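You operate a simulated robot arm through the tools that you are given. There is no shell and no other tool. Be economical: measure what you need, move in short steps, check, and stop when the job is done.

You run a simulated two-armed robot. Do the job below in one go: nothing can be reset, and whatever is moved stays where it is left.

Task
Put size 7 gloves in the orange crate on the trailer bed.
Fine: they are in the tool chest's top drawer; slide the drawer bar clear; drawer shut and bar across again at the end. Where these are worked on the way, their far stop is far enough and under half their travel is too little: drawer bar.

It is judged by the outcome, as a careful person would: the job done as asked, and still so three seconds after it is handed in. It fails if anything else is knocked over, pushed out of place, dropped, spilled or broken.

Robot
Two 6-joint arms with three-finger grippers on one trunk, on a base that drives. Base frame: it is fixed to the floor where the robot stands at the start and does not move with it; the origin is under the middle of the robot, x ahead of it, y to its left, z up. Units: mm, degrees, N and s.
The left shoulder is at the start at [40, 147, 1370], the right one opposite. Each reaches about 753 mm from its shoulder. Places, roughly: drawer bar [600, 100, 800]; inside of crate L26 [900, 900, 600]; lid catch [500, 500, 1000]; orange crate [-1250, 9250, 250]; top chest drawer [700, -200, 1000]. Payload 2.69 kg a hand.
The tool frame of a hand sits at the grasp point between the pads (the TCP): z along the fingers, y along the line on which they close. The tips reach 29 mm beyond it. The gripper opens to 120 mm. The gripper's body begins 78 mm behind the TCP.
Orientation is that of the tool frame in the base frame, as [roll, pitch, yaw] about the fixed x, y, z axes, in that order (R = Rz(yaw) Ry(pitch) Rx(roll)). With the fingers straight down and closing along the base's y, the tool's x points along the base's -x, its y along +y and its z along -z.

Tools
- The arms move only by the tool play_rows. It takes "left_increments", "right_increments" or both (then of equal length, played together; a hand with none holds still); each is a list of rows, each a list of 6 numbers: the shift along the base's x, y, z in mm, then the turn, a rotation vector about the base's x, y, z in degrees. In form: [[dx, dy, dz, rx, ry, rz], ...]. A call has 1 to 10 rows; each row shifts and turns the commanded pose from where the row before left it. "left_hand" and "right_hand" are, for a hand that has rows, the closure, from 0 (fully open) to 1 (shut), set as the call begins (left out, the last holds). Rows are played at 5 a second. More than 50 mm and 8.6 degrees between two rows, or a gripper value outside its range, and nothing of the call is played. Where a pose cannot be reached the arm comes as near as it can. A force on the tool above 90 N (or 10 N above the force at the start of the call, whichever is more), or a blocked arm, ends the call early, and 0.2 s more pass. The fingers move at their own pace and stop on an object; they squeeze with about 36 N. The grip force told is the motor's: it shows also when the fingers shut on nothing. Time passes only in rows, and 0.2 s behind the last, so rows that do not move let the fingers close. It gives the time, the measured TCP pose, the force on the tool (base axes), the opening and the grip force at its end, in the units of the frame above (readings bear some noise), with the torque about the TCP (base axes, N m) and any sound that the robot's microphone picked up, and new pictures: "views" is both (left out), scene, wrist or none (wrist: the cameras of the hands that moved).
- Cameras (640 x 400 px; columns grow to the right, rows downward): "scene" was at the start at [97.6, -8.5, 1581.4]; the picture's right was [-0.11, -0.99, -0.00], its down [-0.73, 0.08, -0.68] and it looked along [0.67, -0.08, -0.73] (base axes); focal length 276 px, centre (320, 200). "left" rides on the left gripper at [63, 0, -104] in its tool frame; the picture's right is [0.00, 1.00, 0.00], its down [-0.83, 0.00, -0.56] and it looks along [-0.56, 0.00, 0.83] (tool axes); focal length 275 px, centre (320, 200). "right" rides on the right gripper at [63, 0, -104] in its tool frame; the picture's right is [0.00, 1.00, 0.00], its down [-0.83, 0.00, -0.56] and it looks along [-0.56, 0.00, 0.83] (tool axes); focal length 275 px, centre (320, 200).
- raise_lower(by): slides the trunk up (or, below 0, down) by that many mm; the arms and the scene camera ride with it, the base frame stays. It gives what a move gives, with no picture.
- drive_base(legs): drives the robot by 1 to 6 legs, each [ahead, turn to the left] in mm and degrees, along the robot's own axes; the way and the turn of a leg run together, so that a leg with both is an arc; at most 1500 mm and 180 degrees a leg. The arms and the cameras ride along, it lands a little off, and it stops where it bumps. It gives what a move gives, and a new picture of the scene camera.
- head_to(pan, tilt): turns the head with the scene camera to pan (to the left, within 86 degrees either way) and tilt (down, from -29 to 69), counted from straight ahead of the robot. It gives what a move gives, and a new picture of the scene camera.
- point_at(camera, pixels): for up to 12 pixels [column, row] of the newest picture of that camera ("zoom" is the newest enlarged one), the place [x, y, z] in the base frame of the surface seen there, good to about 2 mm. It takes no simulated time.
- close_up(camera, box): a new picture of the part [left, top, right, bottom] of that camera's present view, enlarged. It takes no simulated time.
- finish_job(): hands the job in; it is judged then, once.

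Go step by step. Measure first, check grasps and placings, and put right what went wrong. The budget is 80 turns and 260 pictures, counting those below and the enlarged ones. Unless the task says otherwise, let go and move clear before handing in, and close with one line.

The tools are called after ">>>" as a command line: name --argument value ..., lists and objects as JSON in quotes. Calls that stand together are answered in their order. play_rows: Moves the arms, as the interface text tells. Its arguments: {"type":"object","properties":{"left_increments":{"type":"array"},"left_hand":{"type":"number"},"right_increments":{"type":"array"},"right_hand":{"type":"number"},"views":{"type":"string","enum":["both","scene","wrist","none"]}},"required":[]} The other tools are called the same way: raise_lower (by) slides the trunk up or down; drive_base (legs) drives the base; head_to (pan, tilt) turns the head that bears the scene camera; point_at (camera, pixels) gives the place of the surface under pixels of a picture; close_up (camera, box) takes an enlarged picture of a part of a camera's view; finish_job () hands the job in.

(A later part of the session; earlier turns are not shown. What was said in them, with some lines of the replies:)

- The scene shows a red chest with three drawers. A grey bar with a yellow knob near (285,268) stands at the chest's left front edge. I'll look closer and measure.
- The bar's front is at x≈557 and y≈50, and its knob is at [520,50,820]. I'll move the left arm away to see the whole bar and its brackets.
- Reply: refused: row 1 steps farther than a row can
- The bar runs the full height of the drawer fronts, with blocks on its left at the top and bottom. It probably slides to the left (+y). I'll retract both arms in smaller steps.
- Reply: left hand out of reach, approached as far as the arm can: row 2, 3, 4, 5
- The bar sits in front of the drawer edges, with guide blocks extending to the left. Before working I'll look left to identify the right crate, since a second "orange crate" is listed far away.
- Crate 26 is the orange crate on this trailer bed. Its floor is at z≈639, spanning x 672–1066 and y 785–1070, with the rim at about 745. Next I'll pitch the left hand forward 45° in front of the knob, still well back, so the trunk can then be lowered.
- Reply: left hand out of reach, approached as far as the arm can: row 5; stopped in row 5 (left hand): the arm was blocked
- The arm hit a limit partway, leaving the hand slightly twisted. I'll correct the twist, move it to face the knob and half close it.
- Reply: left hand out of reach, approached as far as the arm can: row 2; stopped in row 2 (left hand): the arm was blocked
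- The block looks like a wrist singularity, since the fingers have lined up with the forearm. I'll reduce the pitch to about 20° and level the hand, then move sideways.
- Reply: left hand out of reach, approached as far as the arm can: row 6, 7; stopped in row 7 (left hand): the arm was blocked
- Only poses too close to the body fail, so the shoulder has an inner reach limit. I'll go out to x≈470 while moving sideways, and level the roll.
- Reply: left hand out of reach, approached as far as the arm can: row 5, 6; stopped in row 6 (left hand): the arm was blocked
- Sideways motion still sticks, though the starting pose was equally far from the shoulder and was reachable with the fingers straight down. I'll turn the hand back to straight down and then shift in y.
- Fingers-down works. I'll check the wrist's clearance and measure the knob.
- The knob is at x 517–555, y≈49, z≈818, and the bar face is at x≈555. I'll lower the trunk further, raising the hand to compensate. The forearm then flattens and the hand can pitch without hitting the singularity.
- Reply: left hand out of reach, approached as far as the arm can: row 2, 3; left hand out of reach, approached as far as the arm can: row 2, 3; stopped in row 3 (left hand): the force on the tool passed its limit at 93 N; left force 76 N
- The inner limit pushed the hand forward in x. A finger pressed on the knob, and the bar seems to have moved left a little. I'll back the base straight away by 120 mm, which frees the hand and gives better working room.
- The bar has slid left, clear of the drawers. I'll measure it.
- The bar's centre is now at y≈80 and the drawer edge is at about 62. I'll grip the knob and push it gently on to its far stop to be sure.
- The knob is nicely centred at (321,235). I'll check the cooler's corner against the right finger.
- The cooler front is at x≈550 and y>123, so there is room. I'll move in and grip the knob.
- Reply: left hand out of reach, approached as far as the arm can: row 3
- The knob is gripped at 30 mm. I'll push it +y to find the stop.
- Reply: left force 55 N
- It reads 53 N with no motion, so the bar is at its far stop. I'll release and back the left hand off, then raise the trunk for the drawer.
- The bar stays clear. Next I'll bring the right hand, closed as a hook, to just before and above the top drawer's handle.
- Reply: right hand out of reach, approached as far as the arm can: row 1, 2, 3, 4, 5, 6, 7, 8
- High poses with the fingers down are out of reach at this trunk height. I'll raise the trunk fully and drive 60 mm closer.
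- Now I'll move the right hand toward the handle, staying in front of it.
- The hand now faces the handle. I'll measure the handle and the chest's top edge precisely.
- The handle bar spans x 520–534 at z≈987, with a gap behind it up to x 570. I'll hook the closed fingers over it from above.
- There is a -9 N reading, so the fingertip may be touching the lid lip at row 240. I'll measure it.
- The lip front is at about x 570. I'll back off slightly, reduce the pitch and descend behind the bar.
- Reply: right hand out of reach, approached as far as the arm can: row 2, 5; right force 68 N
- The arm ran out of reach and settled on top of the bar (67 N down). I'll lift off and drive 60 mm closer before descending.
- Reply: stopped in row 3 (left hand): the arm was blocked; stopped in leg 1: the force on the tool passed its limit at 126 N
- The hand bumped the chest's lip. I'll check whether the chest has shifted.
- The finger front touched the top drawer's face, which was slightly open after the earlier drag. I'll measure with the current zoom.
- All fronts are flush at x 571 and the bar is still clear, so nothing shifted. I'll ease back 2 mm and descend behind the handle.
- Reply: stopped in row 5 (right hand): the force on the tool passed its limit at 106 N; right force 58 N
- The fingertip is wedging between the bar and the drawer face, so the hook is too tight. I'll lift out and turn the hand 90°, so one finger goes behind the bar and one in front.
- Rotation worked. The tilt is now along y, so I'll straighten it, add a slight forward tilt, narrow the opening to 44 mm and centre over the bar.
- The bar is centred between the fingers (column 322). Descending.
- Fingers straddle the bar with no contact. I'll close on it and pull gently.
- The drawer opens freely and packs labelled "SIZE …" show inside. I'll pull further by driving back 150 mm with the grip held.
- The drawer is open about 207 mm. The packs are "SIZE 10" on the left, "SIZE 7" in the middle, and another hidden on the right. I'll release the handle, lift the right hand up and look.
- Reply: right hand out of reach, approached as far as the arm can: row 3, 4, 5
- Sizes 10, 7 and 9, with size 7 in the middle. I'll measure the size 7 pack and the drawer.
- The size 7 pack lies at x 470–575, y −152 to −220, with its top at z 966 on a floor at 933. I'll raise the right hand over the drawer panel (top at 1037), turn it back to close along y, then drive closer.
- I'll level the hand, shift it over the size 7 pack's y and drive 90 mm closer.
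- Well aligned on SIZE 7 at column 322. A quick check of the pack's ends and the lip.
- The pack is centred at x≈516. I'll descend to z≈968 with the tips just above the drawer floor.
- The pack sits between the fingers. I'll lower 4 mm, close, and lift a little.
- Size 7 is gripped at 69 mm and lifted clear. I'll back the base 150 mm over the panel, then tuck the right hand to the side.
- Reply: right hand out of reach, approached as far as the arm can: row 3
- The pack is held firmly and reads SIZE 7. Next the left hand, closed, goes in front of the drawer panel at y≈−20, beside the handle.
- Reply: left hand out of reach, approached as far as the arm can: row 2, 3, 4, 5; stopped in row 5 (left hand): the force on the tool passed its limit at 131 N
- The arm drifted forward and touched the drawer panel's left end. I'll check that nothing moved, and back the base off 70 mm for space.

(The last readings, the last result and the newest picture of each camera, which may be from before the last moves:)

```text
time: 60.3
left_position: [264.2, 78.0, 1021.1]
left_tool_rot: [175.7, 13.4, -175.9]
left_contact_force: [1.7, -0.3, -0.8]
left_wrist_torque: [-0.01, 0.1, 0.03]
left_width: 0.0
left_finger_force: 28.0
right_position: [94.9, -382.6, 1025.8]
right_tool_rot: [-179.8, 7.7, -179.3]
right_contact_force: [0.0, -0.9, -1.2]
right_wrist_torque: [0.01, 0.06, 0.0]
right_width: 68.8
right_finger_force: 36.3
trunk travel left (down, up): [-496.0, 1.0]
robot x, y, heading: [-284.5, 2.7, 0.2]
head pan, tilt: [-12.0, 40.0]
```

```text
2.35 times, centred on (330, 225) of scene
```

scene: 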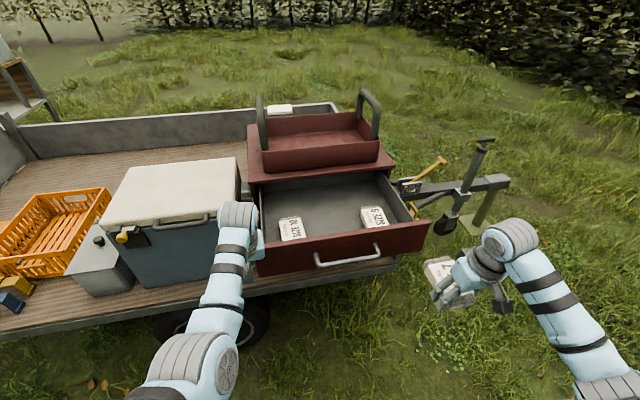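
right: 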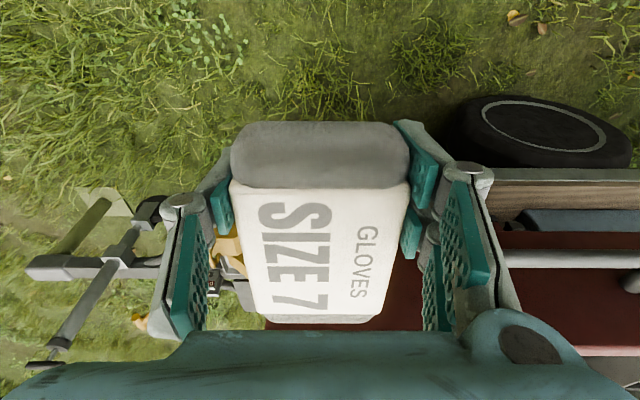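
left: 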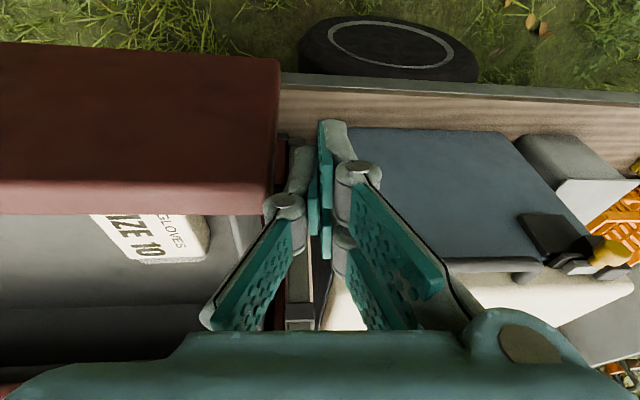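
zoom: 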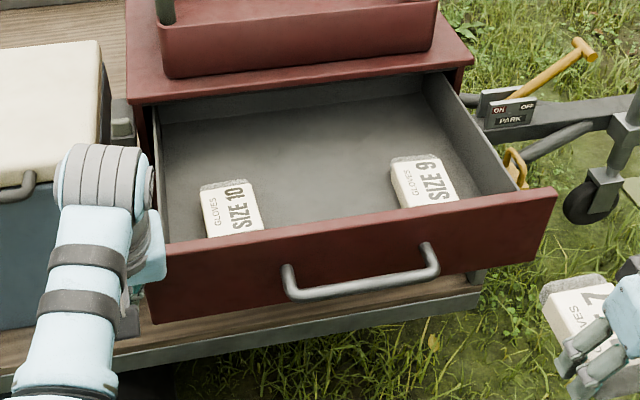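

The panel front is at x≈310, so the drawer is open 260 mm, and nothing else moved. I'll bring the left hand in front of the panel at y≈−20.

>>> play_rows --left_increments '[[0, -25, -10, 0, 0, 0], [0, -25, -10, 0, 0, 0], [0, -25, -10, 0, 0, -1.5], [0, -23, -5, -1.5, 0, -1.5], [0, 0, 0, 0, 0, 0]]' --left_hand 1 --views "wrist"

```text
time: 61.5
left_position: [268.4, 13.5, 997.0]
left_tool_rot: [177.4, 13.9, -178.5]
left_contact_force: [0.9, -0.2, -0.1]
left_wrist_torque: [-0.01, 0.01, 0.04]
left_width: 0.0
left_finger_force: 28.2
left hand out of reach, approached as far as the arm can: row 2, 3, 4
right_position: [86.1, -384.7, 1027.4]
right_tool_rot: [-180.0, 8.3, -179.4]
right_contact_force: [0.2, -0.2, -0.1]
right_wrist_torque: [-0.01, 0.03, -0.01]
right_width: 68.4
right_finger_force: 35.9
trunk travel left (down, up): [-496.0, 1.0]
robot x, y, heading: [-286.3, -2.4, 0.4]
head pan, tilt: [-12.0, 40.0]
```

left: 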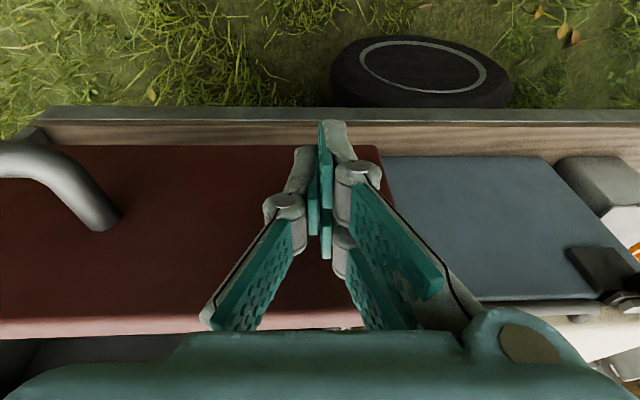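

The closed left fingers are in front of the panel, clear of the handle. I'll push the drawer most of the way in by driving 262 mm forward.

>>> drive_base --legs '[[140, 0], [122, 0]]'

>>> close_up --camera "scene" --box '[200, 140, 460, 340]'

```text
time: 63.7
left_position: [517.8, 14.1, 1002.4]
left_tool_rot: [177.3, 14.6, -178.6]
left_contact_force: [0.0, -0.4, 1.4]
left_wrist_torque: [-0.01, -0.07, 0.0]
left_width: 0.2
left_finger_force: 28.6
right_position: [335.8, -385.9, 1031.8]
right_tool_rot: [-179.9, 9.0, -179.6]
right_contact_force: [0.4, -1.4, -0.1]
right_wrist_torque: [0.02, -0.01, 0.02]
right_width: 68.6
right_finger_force: 36.3
trunk travel left (down, up): [-496.0, 1.0]
robot x, y, heading: [-25.6, 1.3, 0.0]
head pan, tilt: [-12.0, 40.0]
```

scene: 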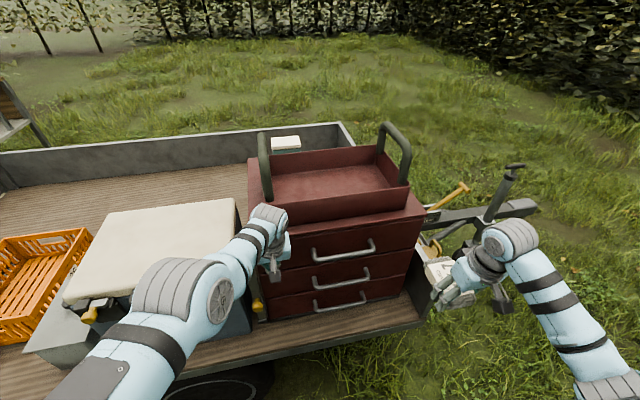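

```text
2.00 times, centred on (330, 240) of scene
```

zoom: 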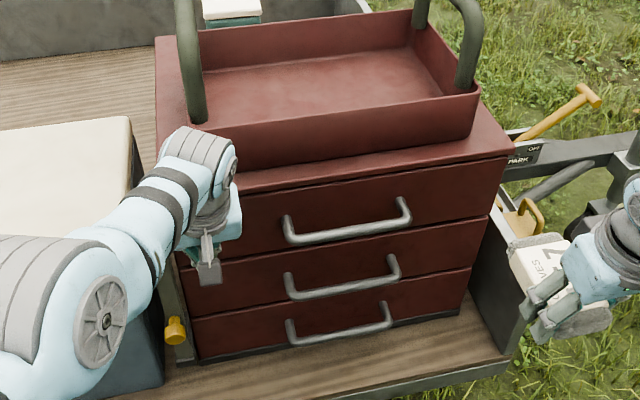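

The drawer looks shut. I'll measure its front against the lower ones, and check the left elbow.

>>> point_at --camera "zoom" --pixels '[[260, 210], [340, 215], [450, 180], [460, 200], [340, 265], [440, 265], [345, 236], [100, 260], [60, 245], [176, 330], [184, 290]]'

```text
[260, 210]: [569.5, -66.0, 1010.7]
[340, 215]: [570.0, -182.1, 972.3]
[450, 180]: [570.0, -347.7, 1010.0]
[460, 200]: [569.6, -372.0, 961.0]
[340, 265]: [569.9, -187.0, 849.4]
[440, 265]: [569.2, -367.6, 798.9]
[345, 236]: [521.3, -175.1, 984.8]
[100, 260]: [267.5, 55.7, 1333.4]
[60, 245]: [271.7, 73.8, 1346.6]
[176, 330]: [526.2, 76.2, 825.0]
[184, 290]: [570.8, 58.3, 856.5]
```

The top drawer is flush at x≈570, same as the others, so it's shut. Next I'll back off 95 mm and bring the left hand to the pose that worked for the knob.

>>> drive_base --legs '[[-95, 0]]'

>>> play_rows --left_increments '[[0, 17, 20, 0.6, -1, 0], [0, 17, 24, 0.5, -1, 0], [0, 17, 24, 0.5, -1, 0], [-4, 17, 24, 0.5, -1, 0], [-5, 15, 24, 0.5, -2, -0.5], [0, 0, 0, 0, 0, 0]]' --left_hand 0.55 --views "none"

>>> raise_lower --by -300

>>> play_rows --left_increments '[[0, 0, 0, 0, 0, 0]]' --left_hand 0.55 --views "both"

```text
time: 64.8
left_position: [450.7, 14.4, 986.7]
left_tool_rot: [177.3, 12.8, -178.6]
left_contact_force: [1.3, 0.4, -0.4]
left_wrist_torque: [0.0, 0.12, -0.02]
left_width: 0.0
left_finger_force: 28.1
right_position: [268.1, -386.3, 1021.9]
right_tool_rot: [-180.0, 7.3, -179.7]
right_contact_force: [1.6, -0.7, -0.8]
right_wrist_torque: [-0.05, 0.13, 0.01]
right_width: 68.6
right_finger_force: 35.4
trunk travel left (down, up): [-496.0, 1.0]
robot x, y, heading: [-125.5, -0.6, -0.2]
head pan, tilt: [-12.0, 40.0]
```

scene: 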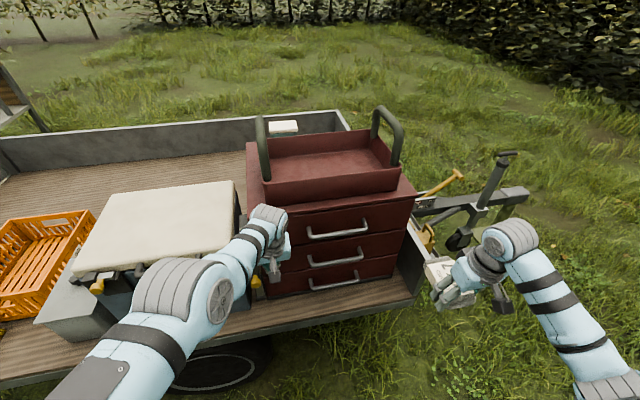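

```text
time: 66.2
left_position: [497.2, 71.0, 1097.2]
left_tool_rot: [174.6, 19.7, -180.0]
left_contact_force: [0.2, -0.5, -0.5]
left_wrist_torque: [0.03, -0.02, 0.03]
left_width: 53.9
left_finger_force: 0.0
left hand out of reach, approached as far as the arm can: row 1, 2, 3, 4, 5
right_position: [251.6, -385.5, 1028.0]
right_tool_rot: [-179.9, 8.3, -179.5]
right_contact_force: [0.4, 0.7, -0.2]
right_wrist_torque: [0.01, -0.01, 0.01]
right_width: 68.5
right_finger_force: 36.0
trunk travel left (down, up): [-496.0, 1.0]
robot x, y, heading: [-121.7, 3.2, 0.4]
head pan, tilt: [-12.0, 40.0]
```

```text
time: 69.2
left_position: [494.4, 70.9, 799.3]
left_tool_rot: [174.6, 19.8, -179.9]
left_contact_force: [-0.5, -0.4, -0.3]
left_wrist_torque: [0.01, -0.02, -0.02]
left_width: 54.0
left_finger_force: 0.1
right_position: [251.0, -385.8, 728.9]
right_tool_rot: [-179.9, 8.3, -179.6]
right_contact_force: [0.4, -0.3, -0.6]
right_wrist_torque: [-0.01, -0.01, 0.01]
right_width: 68.7
right_finger_force: 36.1
trunk travel left (down, up): [-196.0, 301.0]
robot x, y, heading: [-121.0, -2.2, 0.4]
head pan, tilt: [-12.0, 40.0]
```

```text
time: 69.6
left_position: [495.7, 69.5, 799.3]
left_tool_rot: [174.6, 19.7, -179.9]
left_contact_force: [0.1, 0.5, -0.2]
left_wrist_torque: [0.01, 0.01, 0.02]
left_width: 54.2
left_finger_force: 0.0
right_position: [250.9, -384.7, 730.4]
right_tool_rot: [-179.8, 8.4, -179.6]
right_contact_force: [-0.4, 1.2, -0.6]
right_wrist_torque: [0.01, 0.04, -0.03]
right_width: 68.5
right_finger_force: 36.1
trunk travel left (down, up): [-196.0, 301.0]
robot x, y, heading: [-120.9, -0.6, 0.2]
head pan, tilt: [-12.0, 40.0]
```

scene: 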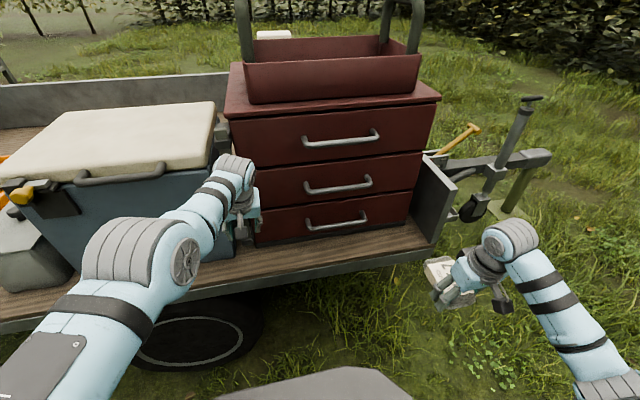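
left: 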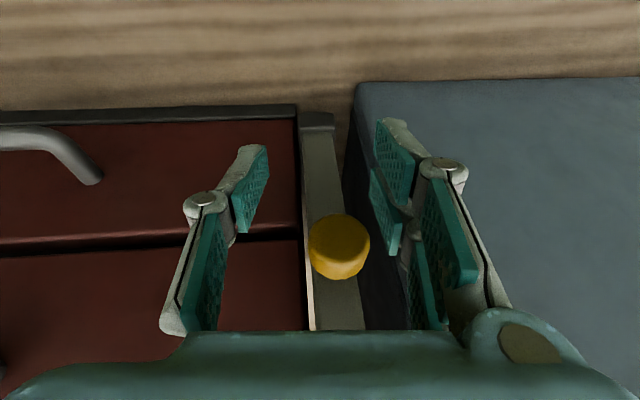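

The knob shows at (338,245), about 7 mm left of the grasp centre and slightly higher. I'll adjust and grip it.

>>> play_rows --left_increments '[[0, 7, 10, 0, 0, 0], [7, 0, 8, 0, 0, 0], [8, 0, 0, 0, 0, 0], [0, 0, 0, 0, 0, 0]]' --left_hand 0.55 --views "wrist"

```text
time: 70.6
left_position: [500.6, 78.4, 817.6]
left_tool_rot: [174.8, 19.6, -179.8]
left_contact_force: [-0.8, -0.4, -0.3]
left_wrist_torque: [0.01, -0.05, -0.02]
left_width: 54.2
left_finger_force: 0.1
left hand out of reach, approached as far as the arm can: row 3
right_position: [250.2, -386.2, 729.2]
right_tool_rot: [-179.9, 8.4, -179.6]
right_contact_force: [0.0, 0.5, -0.4]
right_wrist_torque: [0.0, 0.01, 0.01]
right_width: 68.5
right_finger_force: 35.8
trunk travel left (down, up): [-196.0, 301.0]
robot x, y, heading: [-122.3, 3.3, 0.3]
head pan, tilt: [-12.0, 40.0]
```

left: 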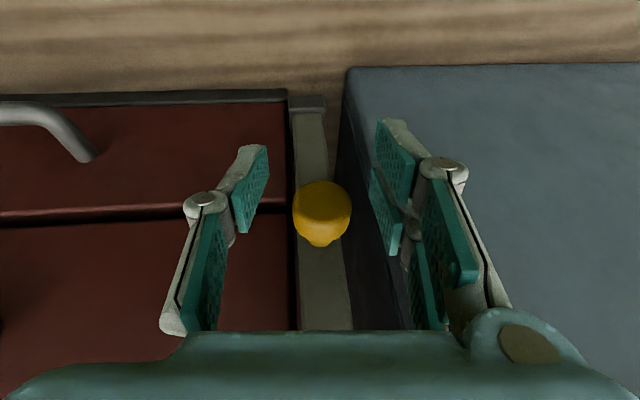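

The hand is a little short at x=501, so I'll nudge the base forward 14 mm.

>>> drive_base --legs '[[14, 0]]'

>>> play_rows --left_increments '[[0, 0, 0, 0, 0, 0], [0, 0, 0, 0, 0, 0], [0, 0, 0, 0, 0, 0]]' --left_hand 1 --views "wrist"

```text
time: 71.4
left_position: [514.2, 77.8, 819.2]
left_tool_rot: [174.7, 19.9, -180.0]
left_contact_force: [0.7, 0.0, -0.6]
left_wrist_torque: [0.0, -0.03, 0.0]
left_width: 54.2
left_finger_force: 0.0
right_position: [263.4, -385.8, 728.6]
right_tool_rot: [-179.9, 8.5, -179.6]
right_contact_force: [-0.4, -0.2, -1.5]
right_wrist_torque: [-0.02, -0.01, -0.03]
right_width: 68.5
right_finger_force: 35.9
trunk travel left (down, up): [-196.0, 301.0]
robot x, y, heading: [-104.7, 1.2, -0.2]
head pan, tilt: [-12.0, 40.0]
```

scene: 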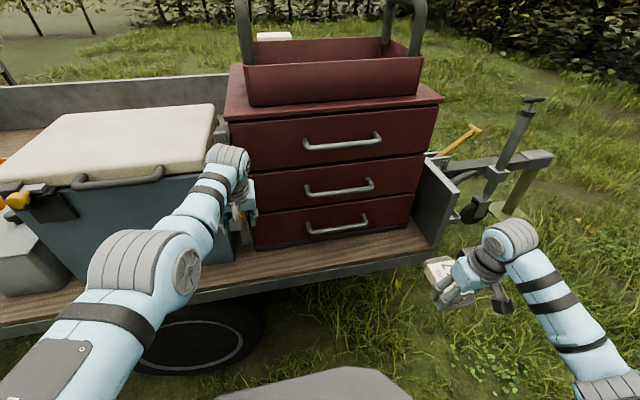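

```text
time: 72.2
left_position: [515.4, 79.1, 816.7]
left_tool_rot: [174.7, 19.6, -179.9]
left_contact_force: [4.9, 3.6, -2.3]
left_wrist_torque: [0.2, -0.06, -0.2]
left_width: 30.5
left_finger_force: 45.1
right_position: [265.6, -384.8, 728.5]
right_tool_rot: [-179.9, 8.3, -179.6]
right_contact_force: [-0.1, 0.6, -0.2]
right_wrist_torque: [-0.01, 0.02, 0.01]
right_width: 68.4
right_finger_force: 35.7
trunk travel left (down, up): [-196.0, 301.0]
robot x, y, heading: [-108.6, -0.9, -0.0]
head pan, tilt: [-12.0, 40.0]
```

left: 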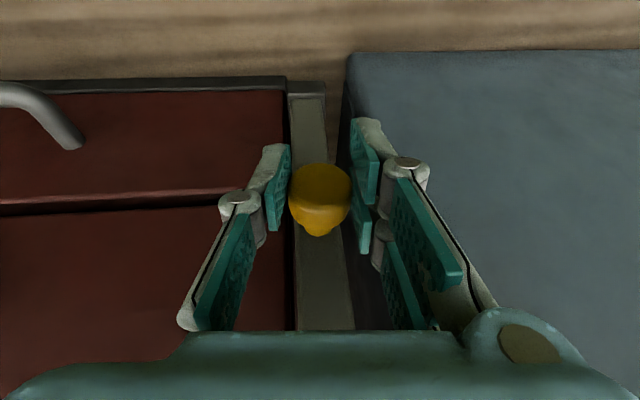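

Knob gripped. Sliding the bar back across (−y) until it stops.

>>> play_rows --left_increments '[[0, -8, 0, 0, 0, 0], [0, -8, 0, 0, 0, 0], [0, -8, 0, 0, 0, 0], [0, -6, 0, 0, 0, 0], [0, -5, 0, 0, 0, 0]]' --left_hand 1 --views "wrist"

```text
time: 73.4
left_position: [510.5, 49.2, 815.7]
left_tool_rot: [174.8, 19.8, -179.7]
left_contact_force: [39.7, 3.7, 6.9]
left_wrist_torque: [0.24, -0.31, 0.06]
left_width: 30.4
left_finger_force: 44.9
left hand out of reach, approached as far as the arm can: row 2, 4
right_position: [267.9, -385.1, 728.0]
right_tool_rot: [-180.0, 8.1, -179.4]
right_contact_force: [-0.1, -0.8, -0.4]
right_wrist_torque: [-0.05, 0.03, -0.01]
right_width: 68.4
right_finger_force: 37.1
trunk travel left (down, up): [-196.0, 301.0]
robot x, y, heading: [-111.1, 2.2, 0.2]
head pan, tilt: [-12.0, 40.0]
```

left: 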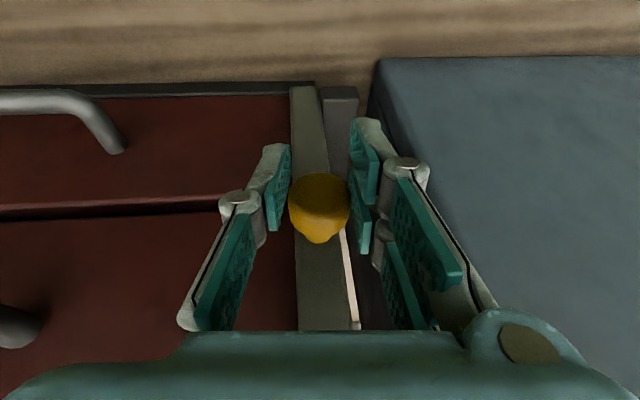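

The knob is back at y≈49, its original position. I'll push slightly more to seat it, then release and back off.

>>> play_rows --left_increments '[[0, -5, 0, 0, 0, 0], [0, -5, 0, 0, 0, 0]]' --left_hand 1 --views "none"

>>> play_rows --left_increments '[[0, 3, 0, 0, 0, 0], [0, 0, 0, 0, 0, 0], [0, 0, 0, 0, 0, 0]]' --left_hand 0.55 --views "none"

>>> drive_base --legs '[[-150, 0]]'

>>> close_up --camera "scene" --box '[180, 60, 460, 260]'

```text
time: 74.0
left_position: [502.1, 61.2, 814.0]
left_tool_rot: [174.5, 19.4, -179.1]
left_contact_force: [11.8, 68.5, -6.9]
left_wrist_torque: [0.21, 0.62, 1.35]
left_width: 5.8
left_finger_force: 34.9
left hand out of reach, approached as far as the arm can: row 2
right_position: [266.3, -377.6, 732.7]
right_tool_rot: [-179.2, 8.0, -179.5]
right_contact_force: [-0.5, -0.9, -0.1]
right_wrist_torque: [0.02, 0.03, -0.02]
right_width: 68.5
right_finger_force: 36.3
trunk travel left (down, up): [-196.0, 301.0]
robot x, y, heading: [-108.7, 2.1, 0.5]
head pan, tilt: [-12.0, 40.0]
```

```text
time: 74.8
left_position: [500.0, 45.0, 817.3]
left_tool_rot: [174.5, 19.7, 180.0]
left_contact_force: [0.0, -0.4, 0.5]
left_wrist_torque: [0.03, 0.04, 0.04]
left_width: 53.9
left_finger_force: 0.0
right_position: [264.0, -386.0, 727.9]
right_tool_rot: [180.0, 8.4, -179.4]
right_contact_force: [-0.4, -0.7, -0.6]
right_wrist_torque: [-0.01, 0.05, 0.0]
right_width: 68.5
right_finger_force: 36.3
trunk travel left (down, up): [-196.0, 301.0]
robot x, y, heading: [-104.9, 2.5, 0.1]
head pan, tilt: [-12.0, 40.0]
```

```text
time: 76.1
left_position: [354.9, 44.0, 816.8]
left_tool_rot: [174.6, 19.7, -179.7]
left_contact_force: [0.8, -0.3, 0.1]
left_wrist_torque: [-0.02, 0.03, 0.02]
left_width: 54.0
left_finger_force: 0.1
right_position: [118.1, -386.2, 728.4]
right_tool_rot: [-179.9, 8.4, -179.5]
right_contact_force: [-0.7, 0.3, -0.7]
right_wrist_torque: [0.01, 0.02, -0.02]
right_width: 68.7
right_finger_force: 36.3
trunk travel left (down, up): [-196.0, 301.0]
robot x, y, heading: [-254.4, 0.8, 0.0]
head pan, tilt: [-12.0, 40.0]
```

scene: 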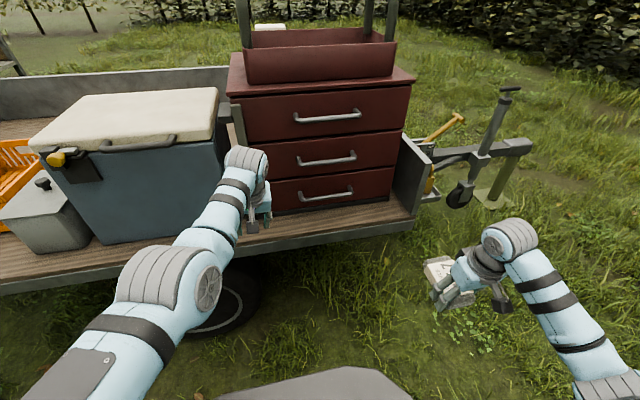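

```text
2.00 times, centred on (320, 160) of scene
```

zoom: 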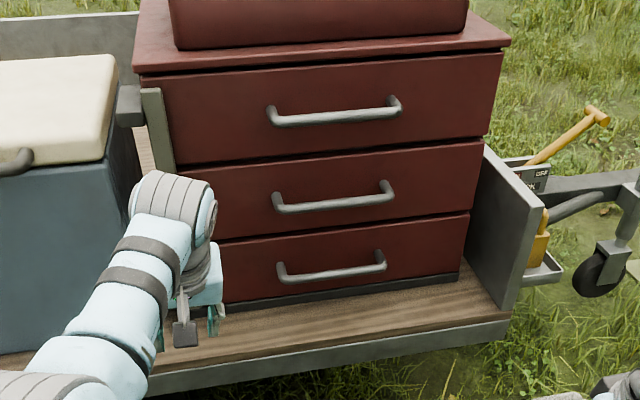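

The bar stands across the drawer's left edge again. I'll verify by measuring, then drive round to the crate: turn left, go 1050 mm, turn back.

>>> point_at --camera "zoom" --pixels '[[152, 110], [158, 140], [165, 165], [147, 95], [200, 120], [330, 90], [330, 145], [330, 180]]'

>>> drive_base --legs '[[0, 90], [1050, 0], [0, -90]]'

```text
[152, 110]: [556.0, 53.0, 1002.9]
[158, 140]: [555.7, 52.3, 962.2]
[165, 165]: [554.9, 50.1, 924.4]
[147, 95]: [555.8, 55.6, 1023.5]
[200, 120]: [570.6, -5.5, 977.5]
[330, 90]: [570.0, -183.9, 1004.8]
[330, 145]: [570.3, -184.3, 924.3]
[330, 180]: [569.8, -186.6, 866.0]
```

```text
time: 89.2
left_position: [356.1, 1077.0, 817.6]
left_tool_rot: [174.6, 19.8, 178.8]
left_contact_force: [-0.7, 0.4, 0.1]
left_wrist_torque: [0.01, 0.01, 0.01]
left_width: 53.8
left_finger_force: 0.0
right_position: [110.8, 651.6, 729.3]
right_tool_rot: [-179.9, 8.5, 179.2]
right_contact_force: [0.5, 0.0, -0.4]
right_wrist_torque: [0.03, 0.03, -0.02]
right_width: 68.7
right_finger_force: 36.3
trunk travel left (down, up): [-196.0, 301.0]
robot x, y, heading: [-254.9, 1048.7, -1.2]
head pan, tilt: [-12.0, 40.0]
```

scene: 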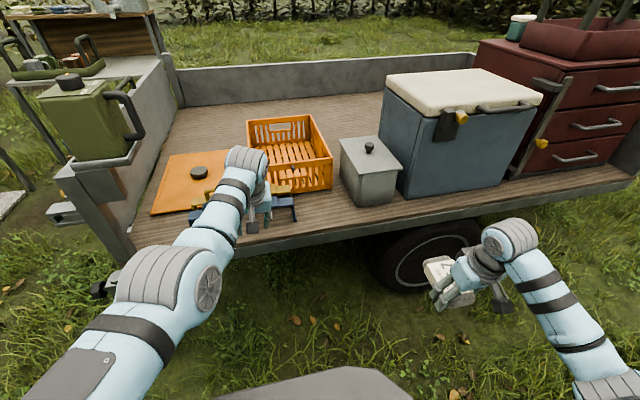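

The bar is back at y≈52, as it was at the start, and the drawer is flush. I'm now facing the crate. I'll swing the right hand in front of its shoulder, raise the trunk and measure the crate.

>>> play_rows --right_increments '[[30, 34, 0, 0, 0, 0], [30, 34, 0, 0, 0, 0], [30, 34, 0, 0, 0, 0], [30, 34, 0, 0, 0, 0], [30, 34, 0, 0, 0, 0], [30, 34, 0, 0, 0, 0], [30, 34, 0, 0, 0, 0]]' --right_hand 1 --views "none"

>>> raise_lower --by 200

>>> head_to --pan -5 --tilt 50

>>> close_up --camera "right" --box '[0, 0, 640, 400]'

```text
time: 90.8
left_position: [356.0, 1078.3, 817.2]
left_tool_rot: [174.6, 19.6, 178.9]
left_contact_force: [0.7, -0.6, 0.6]
left_wrist_torque: [-0.03, 0.05, -0.02]
left_width: 54.2
left_finger_force: 0.2
right_position: [323.2, 892.1, 729.6]
right_tool_rot: [-179.8, 8.5, 179.2]
right_contact_force: [0.1, 0.5, -0.4]
right_wrist_torque: [-0.05, 0.05, 0.02]
right_width: 68.5
right_finger_force: 35.9
trunk travel left (down, up): [-196.0, 301.0]
robot x, y, heading: [-252.7, 1049.8, -1.2]
head pan, tilt: [-12.0, 40.0]
```

```text
time: 93.0
left_position: [356.5, 1078.1, 1016.8]
left_tool_rot: [174.6, 19.6, 178.9]
left_contact_force: [-0.4, 0.4, 0.4]
left_wrist_torque: [-0.01, -0.02, -0.03]
left_width: 53.7
left_finger_force: 0.0
right_position: [320.1, 891.2, 927.9]
right_tool_rot: [-179.9, 8.5, 179.2]
right_contact_force: [-0.9, 0.2, -0.2]
right_wrist_torque: [0.0, 0.01, 0.01]
right_width: 68.5
right_finger_force: 36.2
trunk travel left (down, up): [-396.0, 101.0]
robot x, y, heading: [-254.0, 1047.5, -1.1]
head pan, tilt: [-12.0, 40.0]
```

```text
time: 93.7
left_position: [356.9, 1077.9, 1017.5]
left_tool_rot: [174.6, 19.7, 178.9]
left_contact_force: [0.1, -0.3, 1.0]
left_wrist_torque: [-0.03, 0.02, 0.03]
left_width: 54.0
left_finger_force: 0.1
right_position: [322.0, 891.5, 929.2]
right_tool_rot: [-179.9, 8.5, 179.2]
right_contact_force: [-0.1, -0.2, -0.6]
right_wrist_torque: [0.0, 0.01, 0.0]
right_width: 68.5
right_finger_force: 35.9
trunk travel left (down, up): [-396.0, 101.0]
robot x, y, heading: [-253.3, 1047.4, -1.2]
head pan, tilt: [-5.0, 50.0]
```

scene: 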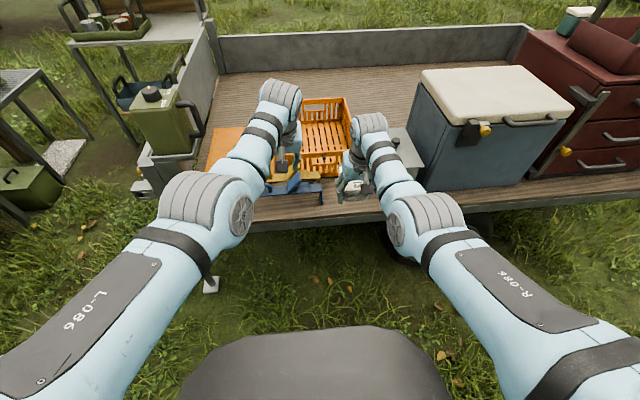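

```text
1.00 times, centred on (320, 200) of right (not enlarged: the box is as wide or as high as the picture)
```

zoom: 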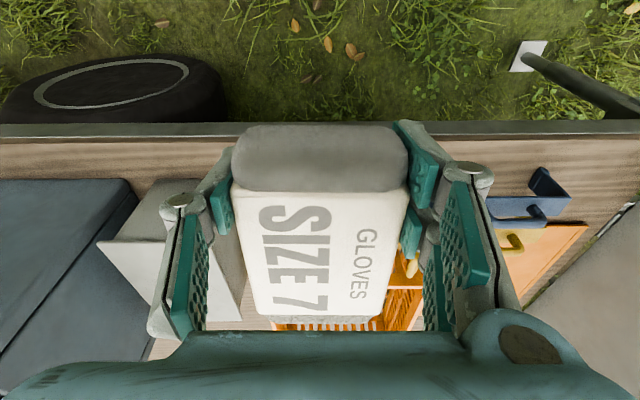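

The hand is lined up with the crate's y range. I'll measure the robot's own front and the crate before driving in.

>>> point_at --camera "scene" --pixels '[[315, 330], [315, 360], [300, 232], [330, 140], [325, 102], [345, 140], [304, 150], [313, 185], [160, 130]]'

>>> drive_base --legs '[[250, 1]]'

```text
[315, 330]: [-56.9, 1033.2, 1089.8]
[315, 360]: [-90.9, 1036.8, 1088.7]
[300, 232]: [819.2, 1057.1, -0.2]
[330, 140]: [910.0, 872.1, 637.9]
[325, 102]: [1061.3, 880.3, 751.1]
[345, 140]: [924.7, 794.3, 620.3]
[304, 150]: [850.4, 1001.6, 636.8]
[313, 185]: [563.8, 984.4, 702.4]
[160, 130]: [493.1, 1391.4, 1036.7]
```

```text
time: 95.5
left_position: [605.9, 1082.8, 1019.1]
left_tool_rot: [174.7, 19.9, 179.7]
left_contact_force: [-0.2, -0.1, 0.2]
left_wrist_torque: [0.0, -0.03, 0.02]
left_width: 53.9
left_finger_force: 0.0
right_position: [574.7, 894.8, 929.1]
right_tool_rot: [-179.9, 8.6, 180.0]
right_contact_force: [-1.0, 0.0, 0.3]
right_wrist_torque: [-0.02, 0.0, 0.0]
right_width: 68.4
right_finger_force: 36.1
trunk travel left (down, up): [-396.0, 101.0]
robot x, y, heading: [-0.9, 1044.0, -0.3]
head pan, tilt: [-5.0, 50.0]
```

scene: 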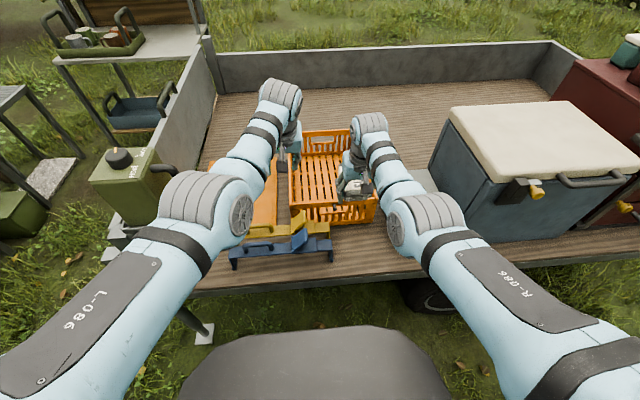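

Clear so far. The robot's front is about 195 mm ahead of its centre. I'll check the left elbow against the green canister before the last 190 mm.

>>> point_at --camera "scene" --pixels '[[200, 205], [240, 215], [175, 200], [215, 180], [120, 155], [165, 165], [185, 120], [205, 60], [230, 170]]'

```text
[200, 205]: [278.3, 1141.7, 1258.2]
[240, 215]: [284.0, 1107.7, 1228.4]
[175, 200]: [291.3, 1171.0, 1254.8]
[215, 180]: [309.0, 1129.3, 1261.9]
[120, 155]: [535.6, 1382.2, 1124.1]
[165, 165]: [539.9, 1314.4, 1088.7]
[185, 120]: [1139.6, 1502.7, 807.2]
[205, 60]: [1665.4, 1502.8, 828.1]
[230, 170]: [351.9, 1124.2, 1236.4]
```

The elbow is clear of the canister, which starts at y≥1310. Driving the last 190 mm so the pack hangs over the crate.

>>> drive_base --legs '[[190, 0]]'

>>> close_up --camera "right" --box '[0, 0, 640, 400]'

```text
time: 97.1
left_position: [793.6, 1081.5, 1018.5]
left_tool_rot: [174.8, 19.8, 179.9]
left_contact_force: [0.1, -0.3, -0.2]
left_wrist_torque: [0.01, -0.01, -0.03]
left_width: 53.8
left_finger_force: 0.1
right_position: [761.7, 895.6, 930.0]
right_tool_rot: [-179.9, 8.6, -179.8]
right_contact_force: [-1.0, 0.6, -0.3]
right_wrist_torque: [0.0, -0.01, 0.04]
right_width: 68.6
right_finger_force: 36.2
trunk travel left (down, up): [-396.0, 101.0]
robot x, y, heading: [184.9, 1045.0, -0.4]
head pan, tilt: [-5.0, 50.0]
```

scene: 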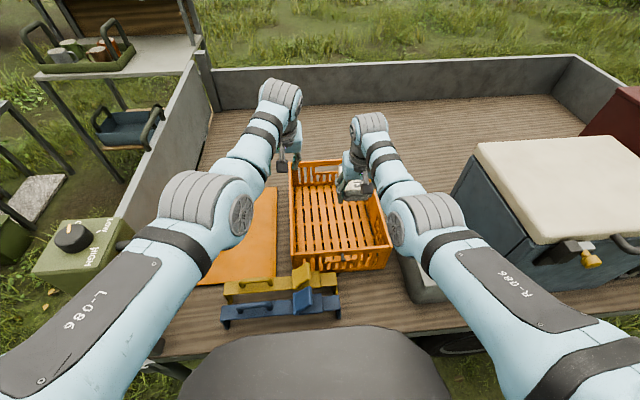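

```text
1.00 times, centred on (320, 200) of right (not enlarged: the box is as wide or as high as the picture)
```

zoom: 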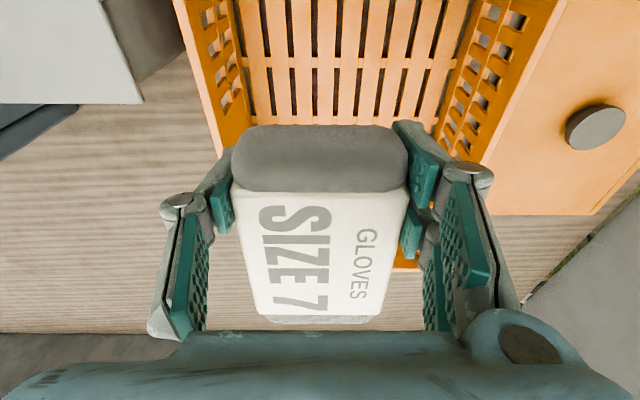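

TCP is at x=762, y=896, inside the crate's footprint (x 672–1066, y 785–1070). I'll lower the trunk 170 mm and look.

>>> raise_lower --by -170

>>> play_rows --right_increments '[[0, 0, 0, 0, 0, 0]]' --right_hand 1 --views "both"

```text
time: 99.0
left_position: [795.3, 1082.1, 847.9]
left_tool_rot: [174.6, 19.7, 179.8]
left_contact_force: [1.0, 0.2, -0.2]
left_wrist_torque: [0.01, -0.03, 0.01]
left_width: 54.0
left_finger_force: 0.1
right_position: [764.1, 896.1, 757.5]
right_tool_rot: [-179.8, 8.3, -179.8]
right_contact_force: [0.6, 0.2, 0.0]
right_wrist_torque: [0.0, 0.03, 0.0]
right_width: 68.5
right_finger_force: 35.9
trunk travel left (down, up): [-226.0, 271.0]
robot x, y, heading: [182.6, 1047.5, -0.1]
head pan, tilt: [-5.0, 50.0]
```

```text
time: 99.4
left_position: [796.1, 1082.8, 846.6]
left_tool_rot: [174.6, 19.7, 179.9]
left_contact_force: [-0.7, -0.7, 0.1]
left_wrist_torque: [0.0, 0.0, 0.02]
left_width: 54.0
left_finger_force: 0.0
right_position: [764.6, 895.9, 758.3]
right_tool_rot: [180.0, 8.4, -179.9]
right_contact_force: [-0.4, 0.0, 0.2]
right_wrist_torque: [0.02, 0.06, -0.01]
right_width: 68.4
right_finger_force: 35.8
trunk travel left (down, up): [-226.0, 271.0]
robot x, y, heading: [188.7, 1042.1, -0.4]
head pan, tilt: [-5.0, 50.0]
```

scene: 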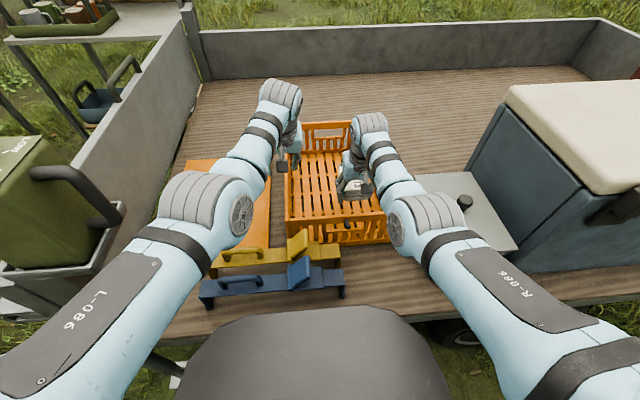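
right: 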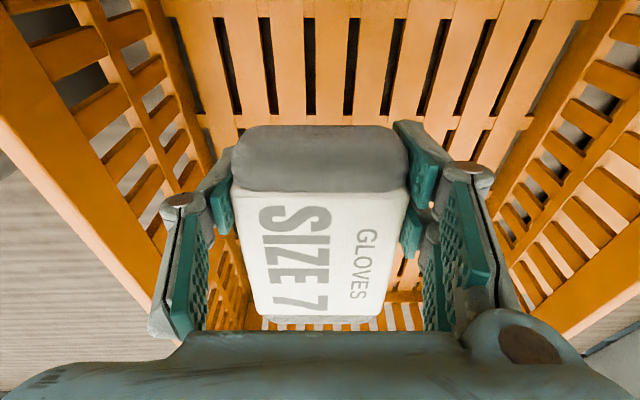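

The pack is over the crate floor and clear of the walls. Lowering by arm until it rests.

>>> play_rows --right_increments '[[0, 5, -15, 0, 0, 0], [0, 5, -15, 0, 0, 0], [0, 5, -15, 0, 0, 0], [0, 0, -15, 0, 0, 0], [0, 0, -8, 0, 0, 0], [0, 0, -6, 0, 0, 0], [0, 0, 0, 0, 0, 0]]' --right_hand 1 --views "wrist"

```text
time: 101.0
left_position: [796.6, 1081.9, 847.9]
left_tool_rot: [174.6, 19.7, 179.9]
left_contact_force: [-0.3, 0.4, -0.5]
left_wrist_torque: [0.0, 0.01, -0.01]
left_width: 53.8
left_finger_force: 0.0
right_position: [750.5, 905.0, 689.9]
right_tool_rot: [-180.0, 8.5, -179.8]
right_contact_force: [0.2, 1.2, -0.6]
right_wrist_torque: [0.02, 0.04, -0.02]
right_width: 68.5
right_finger_force: 36.1
right hand out of reach, approached as far as the arm can: row 3, 4, 5
trunk travel left (down, up): [-226.0, 271.0]
robot x, y, heading: [187.9, 1045.1, -0.3]
head pan, tilt: [-5.0, 50.0]
```

right: 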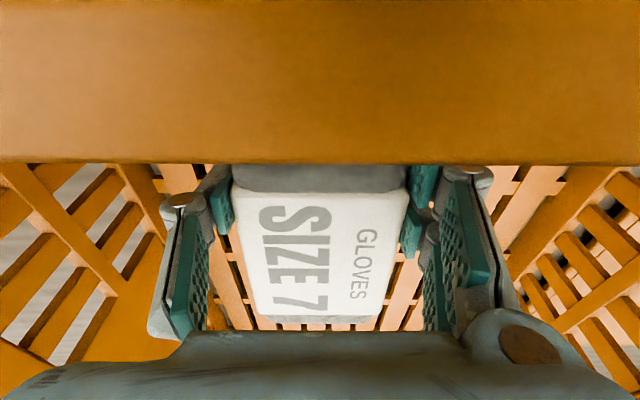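

The pack's bottom is now roughly 15 mm above the floor, with no contact. I'll lower the trunk 12 mm more and then release.

>>> raise_lower --by -12

>>> play_rows --right_increments '[[0, 0, 0, 0, 0, 0], [0, 0, 0, 0, 0, 0], [0, 0, 0, 0, 0, 0]]' --right_hand 0.2 --views "wrist"

```text
time: 101.6
left_position: [795.8, 1082.3, 834.8]
left_tool_rot: [174.6, 19.7, 179.8]
left_contact_force: [0.3, -0.3, 0.2]
left_wrist_torque: [-0.03, -0.03, 0.01]
left_width: 53.8
left_finger_force: 0.0
right_position: [751.3, 905.2, 676.6]
right_tool_rot: [-179.8, 8.4, -179.9]
right_contact_force: [0.1, -0.3, -1.2]
right_wrist_torque: [0.0, 0.01, 0.03]
right_width: 68.2
right_finger_force: 36.3
trunk travel left (down, up): [-214.0, 283.0]
robot x, y, heading: [188.2, 1043.8, -0.4]
head pan, tilt: [-5.0, 50.0]
```

```text
time: 102.4
left_position: [796.2, 1082.4, 835.4]
left_tool_rot: [174.6, 19.7, 179.8]
left_contact_force: [-0.1, 0.1, 0.8]
left_wrist_torque: [0.01, -0.01, 0.02]
left_width: 54.0
left_finger_force: 0.0
right_position: [750.2, 906.4, 678.6]
right_tool_rot: [-179.9, 8.4, -179.8]
right_contact_force: [-0.4, -0.1, 0.4]
right_wrist_torque: [-0.01, -0.01, -0.04]
right_width: 96.0
right_finger_force: 0.0
trunk travel left (down, up): [-214.0, 283.0]
robot x, y, heading: [189.3, 1040.5, -0.1]
head pan, tilt: [-5.0, 50.0]
```

right: 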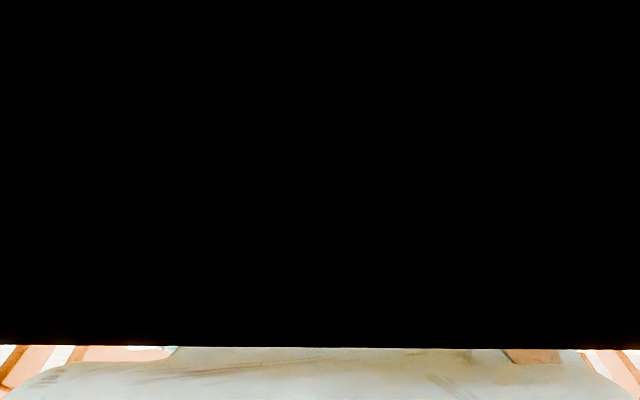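

The pack is released. The camera is right at the rim, so I'll raise straight up with the trunk and look.

>>> raise_lower --by 200

>>> play_rows --right_increments '[[0, 0, 0, 0, 0, 0]]' --right_hand 0.2 --views "both"

```text
time: 104.6
left_position: [795.2, 1082.4, 1034.0]
left_tool_rot: [174.6, 19.6, 179.9]
left_contact_force: [0.0, -0.1, -0.1]
left_wrist_torque: [0.01, -0.03, 0.02]
left_width: 54.4
left_finger_force: 0.1
right_position: [750.7, 906.1, 875.7]
right_tool_rot: [-180.0, 8.3, -180.0]
right_contact_force: [-0.1, 0.4, -0.7]
right_wrist_torque: [-0.05, 0.01, 0.02]
right_width: 96.1
right_finger_force: 0.1
trunk travel left (down, up): [-414.0, 83.0]
robot x, y, heading: [186.4, 1041.2, -0.4]
head pan, tilt: [-5.0, 50.0]
```

```text
time: 105.0
left_position: [795.8, 1082.0, 1033.9]
left_tool_rot: [174.7, 19.8, 179.8]
left_contact_force: [0.5, 0.0, -0.5]
left_wrist_torque: [0.04, 0.0, 0.04]
left_width: 53.9
left_finger_force: 0.1
right_position: [750.3, 907.2, 877.5]
right_tool_rot: [-179.9, 8.4, -179.8]
right_contact_force: [0.1, 1.0, -0.6]
right_wrist_torque: [-0.01, 0.04, 0.02]
right_width: 96.1
right_finger_force: 0.1
trunk travel left (down, up): [-414.0, 83.0]
robot x, y, heading: [184.5, 1042.3, -0.4]
head pan, tilt: [-5.0, 50.0]
```

scene: 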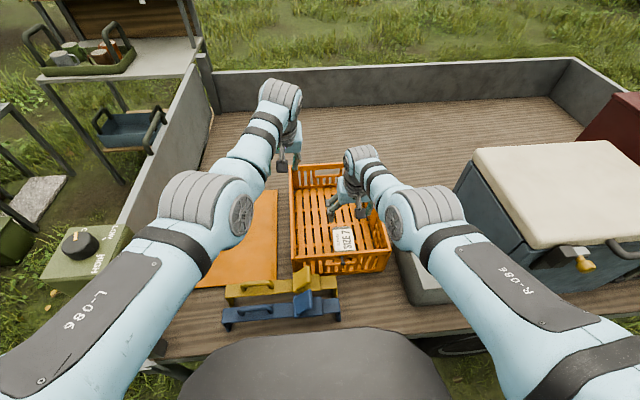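
right: 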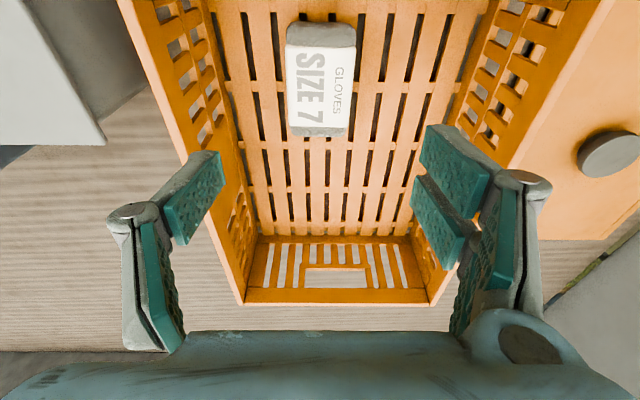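

SIZE 7 lies flat on the crate floor. I'll back the robot clear and take a final look at the chest.

>>> drive_base --legs '[[-450, 0]]'

>>> head_to --pan -45 --tilt 25

>>> close_up --camera "scene" --box '[200, 100, 520, 300]'

```text
time: 107.7
left_position: [351.0, 1088.3, 1033.4]
left_tool_rot: [174.6, 19.7, -179.6]
left_contact_force: [0.4, -0.1, -0.2]
left_wrist_torque: [0.02, -0.01, 0.03]
left_width: 53.8
left_finger_force: 0.0
right_position: [308.5, 911.7, 876.4]
right_tool_rot: [-179.9, 8.3, -179.3]
right_contact_force: [-0.8, -0.8, 0.3]
right_wrist_torque: [-0.04, -0.02, 0.02]
right_width: 96.1
right_finger_force: 0.0
trunk travel left (down, up): [-414.0, 83.0]
robot x, y, heading: [-260.9, 1041.0, 0.3]
head pan, tilt: [-5.0, 50.0]
```

scene: 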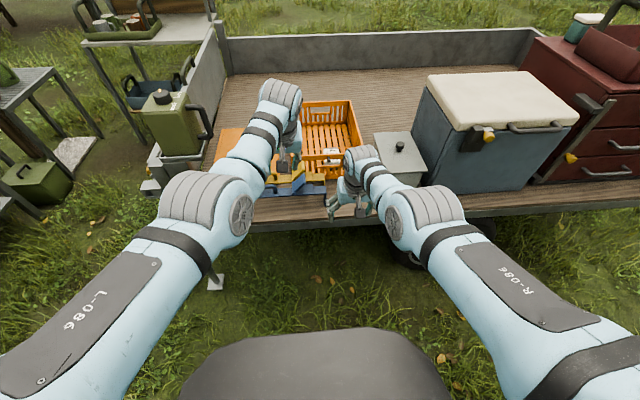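

```text
time: 108.7
left_position: [350.2, 1089.0, 1034.4]
left_tool_rot: [174.7, 19.6, -179.7]
left_contact_force: [0.7, 0.0, -0.6]
left_wrist_torque: [-0.02, 0.0, -0.03]
left_width: 54.0
left_finger_force: 0.0
right_position: [306.2, 911.8, 876.8]
right_tool_rot: [-179.8, 8.4, -179.3]
right_contact_force: [0.8, -0.7, -0.2]
right_wrist_torque: [-0.01, 0.02, -0.03]
right_width: 96.3
right_finger_force: 0.2
trunk travel left (down, up): [-414.0, 83.0]
robot x, y, heading: [-258.9, 1043.2, 0.3]
head pan, tilt: [-45.0, 25.0]
```

scene: 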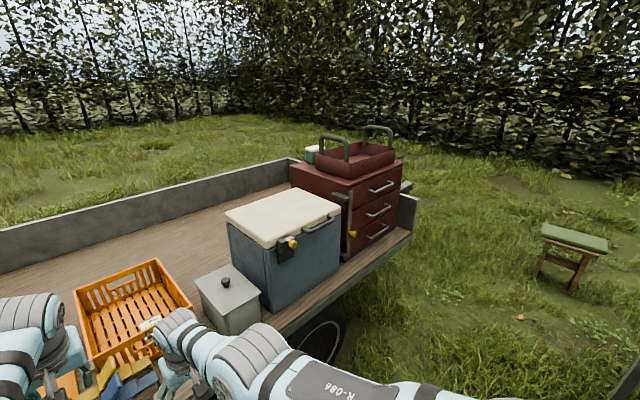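

```text
2.00 times, centred on (360, 200) of scene
```

zoom: 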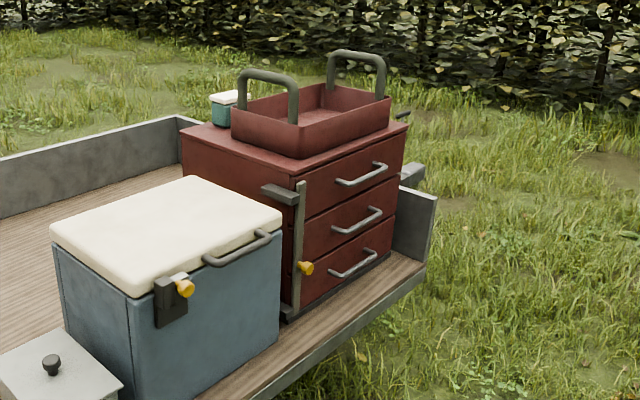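

The drawer is shut and the bar appears across. One last check of the bar and knob positions.

>>> point_at --camera "zoom" --pixels '[[305, 268], [300, 215], [298, 240], [297, 290], [330, 200], [330, 240], [330, 278]]'

```text
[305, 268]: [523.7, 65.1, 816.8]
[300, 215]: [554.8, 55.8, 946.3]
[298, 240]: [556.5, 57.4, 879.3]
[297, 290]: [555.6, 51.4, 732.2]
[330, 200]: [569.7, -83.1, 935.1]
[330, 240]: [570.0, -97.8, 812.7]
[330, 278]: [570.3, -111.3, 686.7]
```

The knob's left side reads y≈65, so its centre is at about 50, as at the start. The drawer fronts are flush and the gloves are in the crate, so I'm handing in.

>>> finish_job

```text
The job is handed in.
```

The size 7 gloves are in the orange crate (26) on the trailer bed, the top drawer is shut, and the drawer bar is back across.
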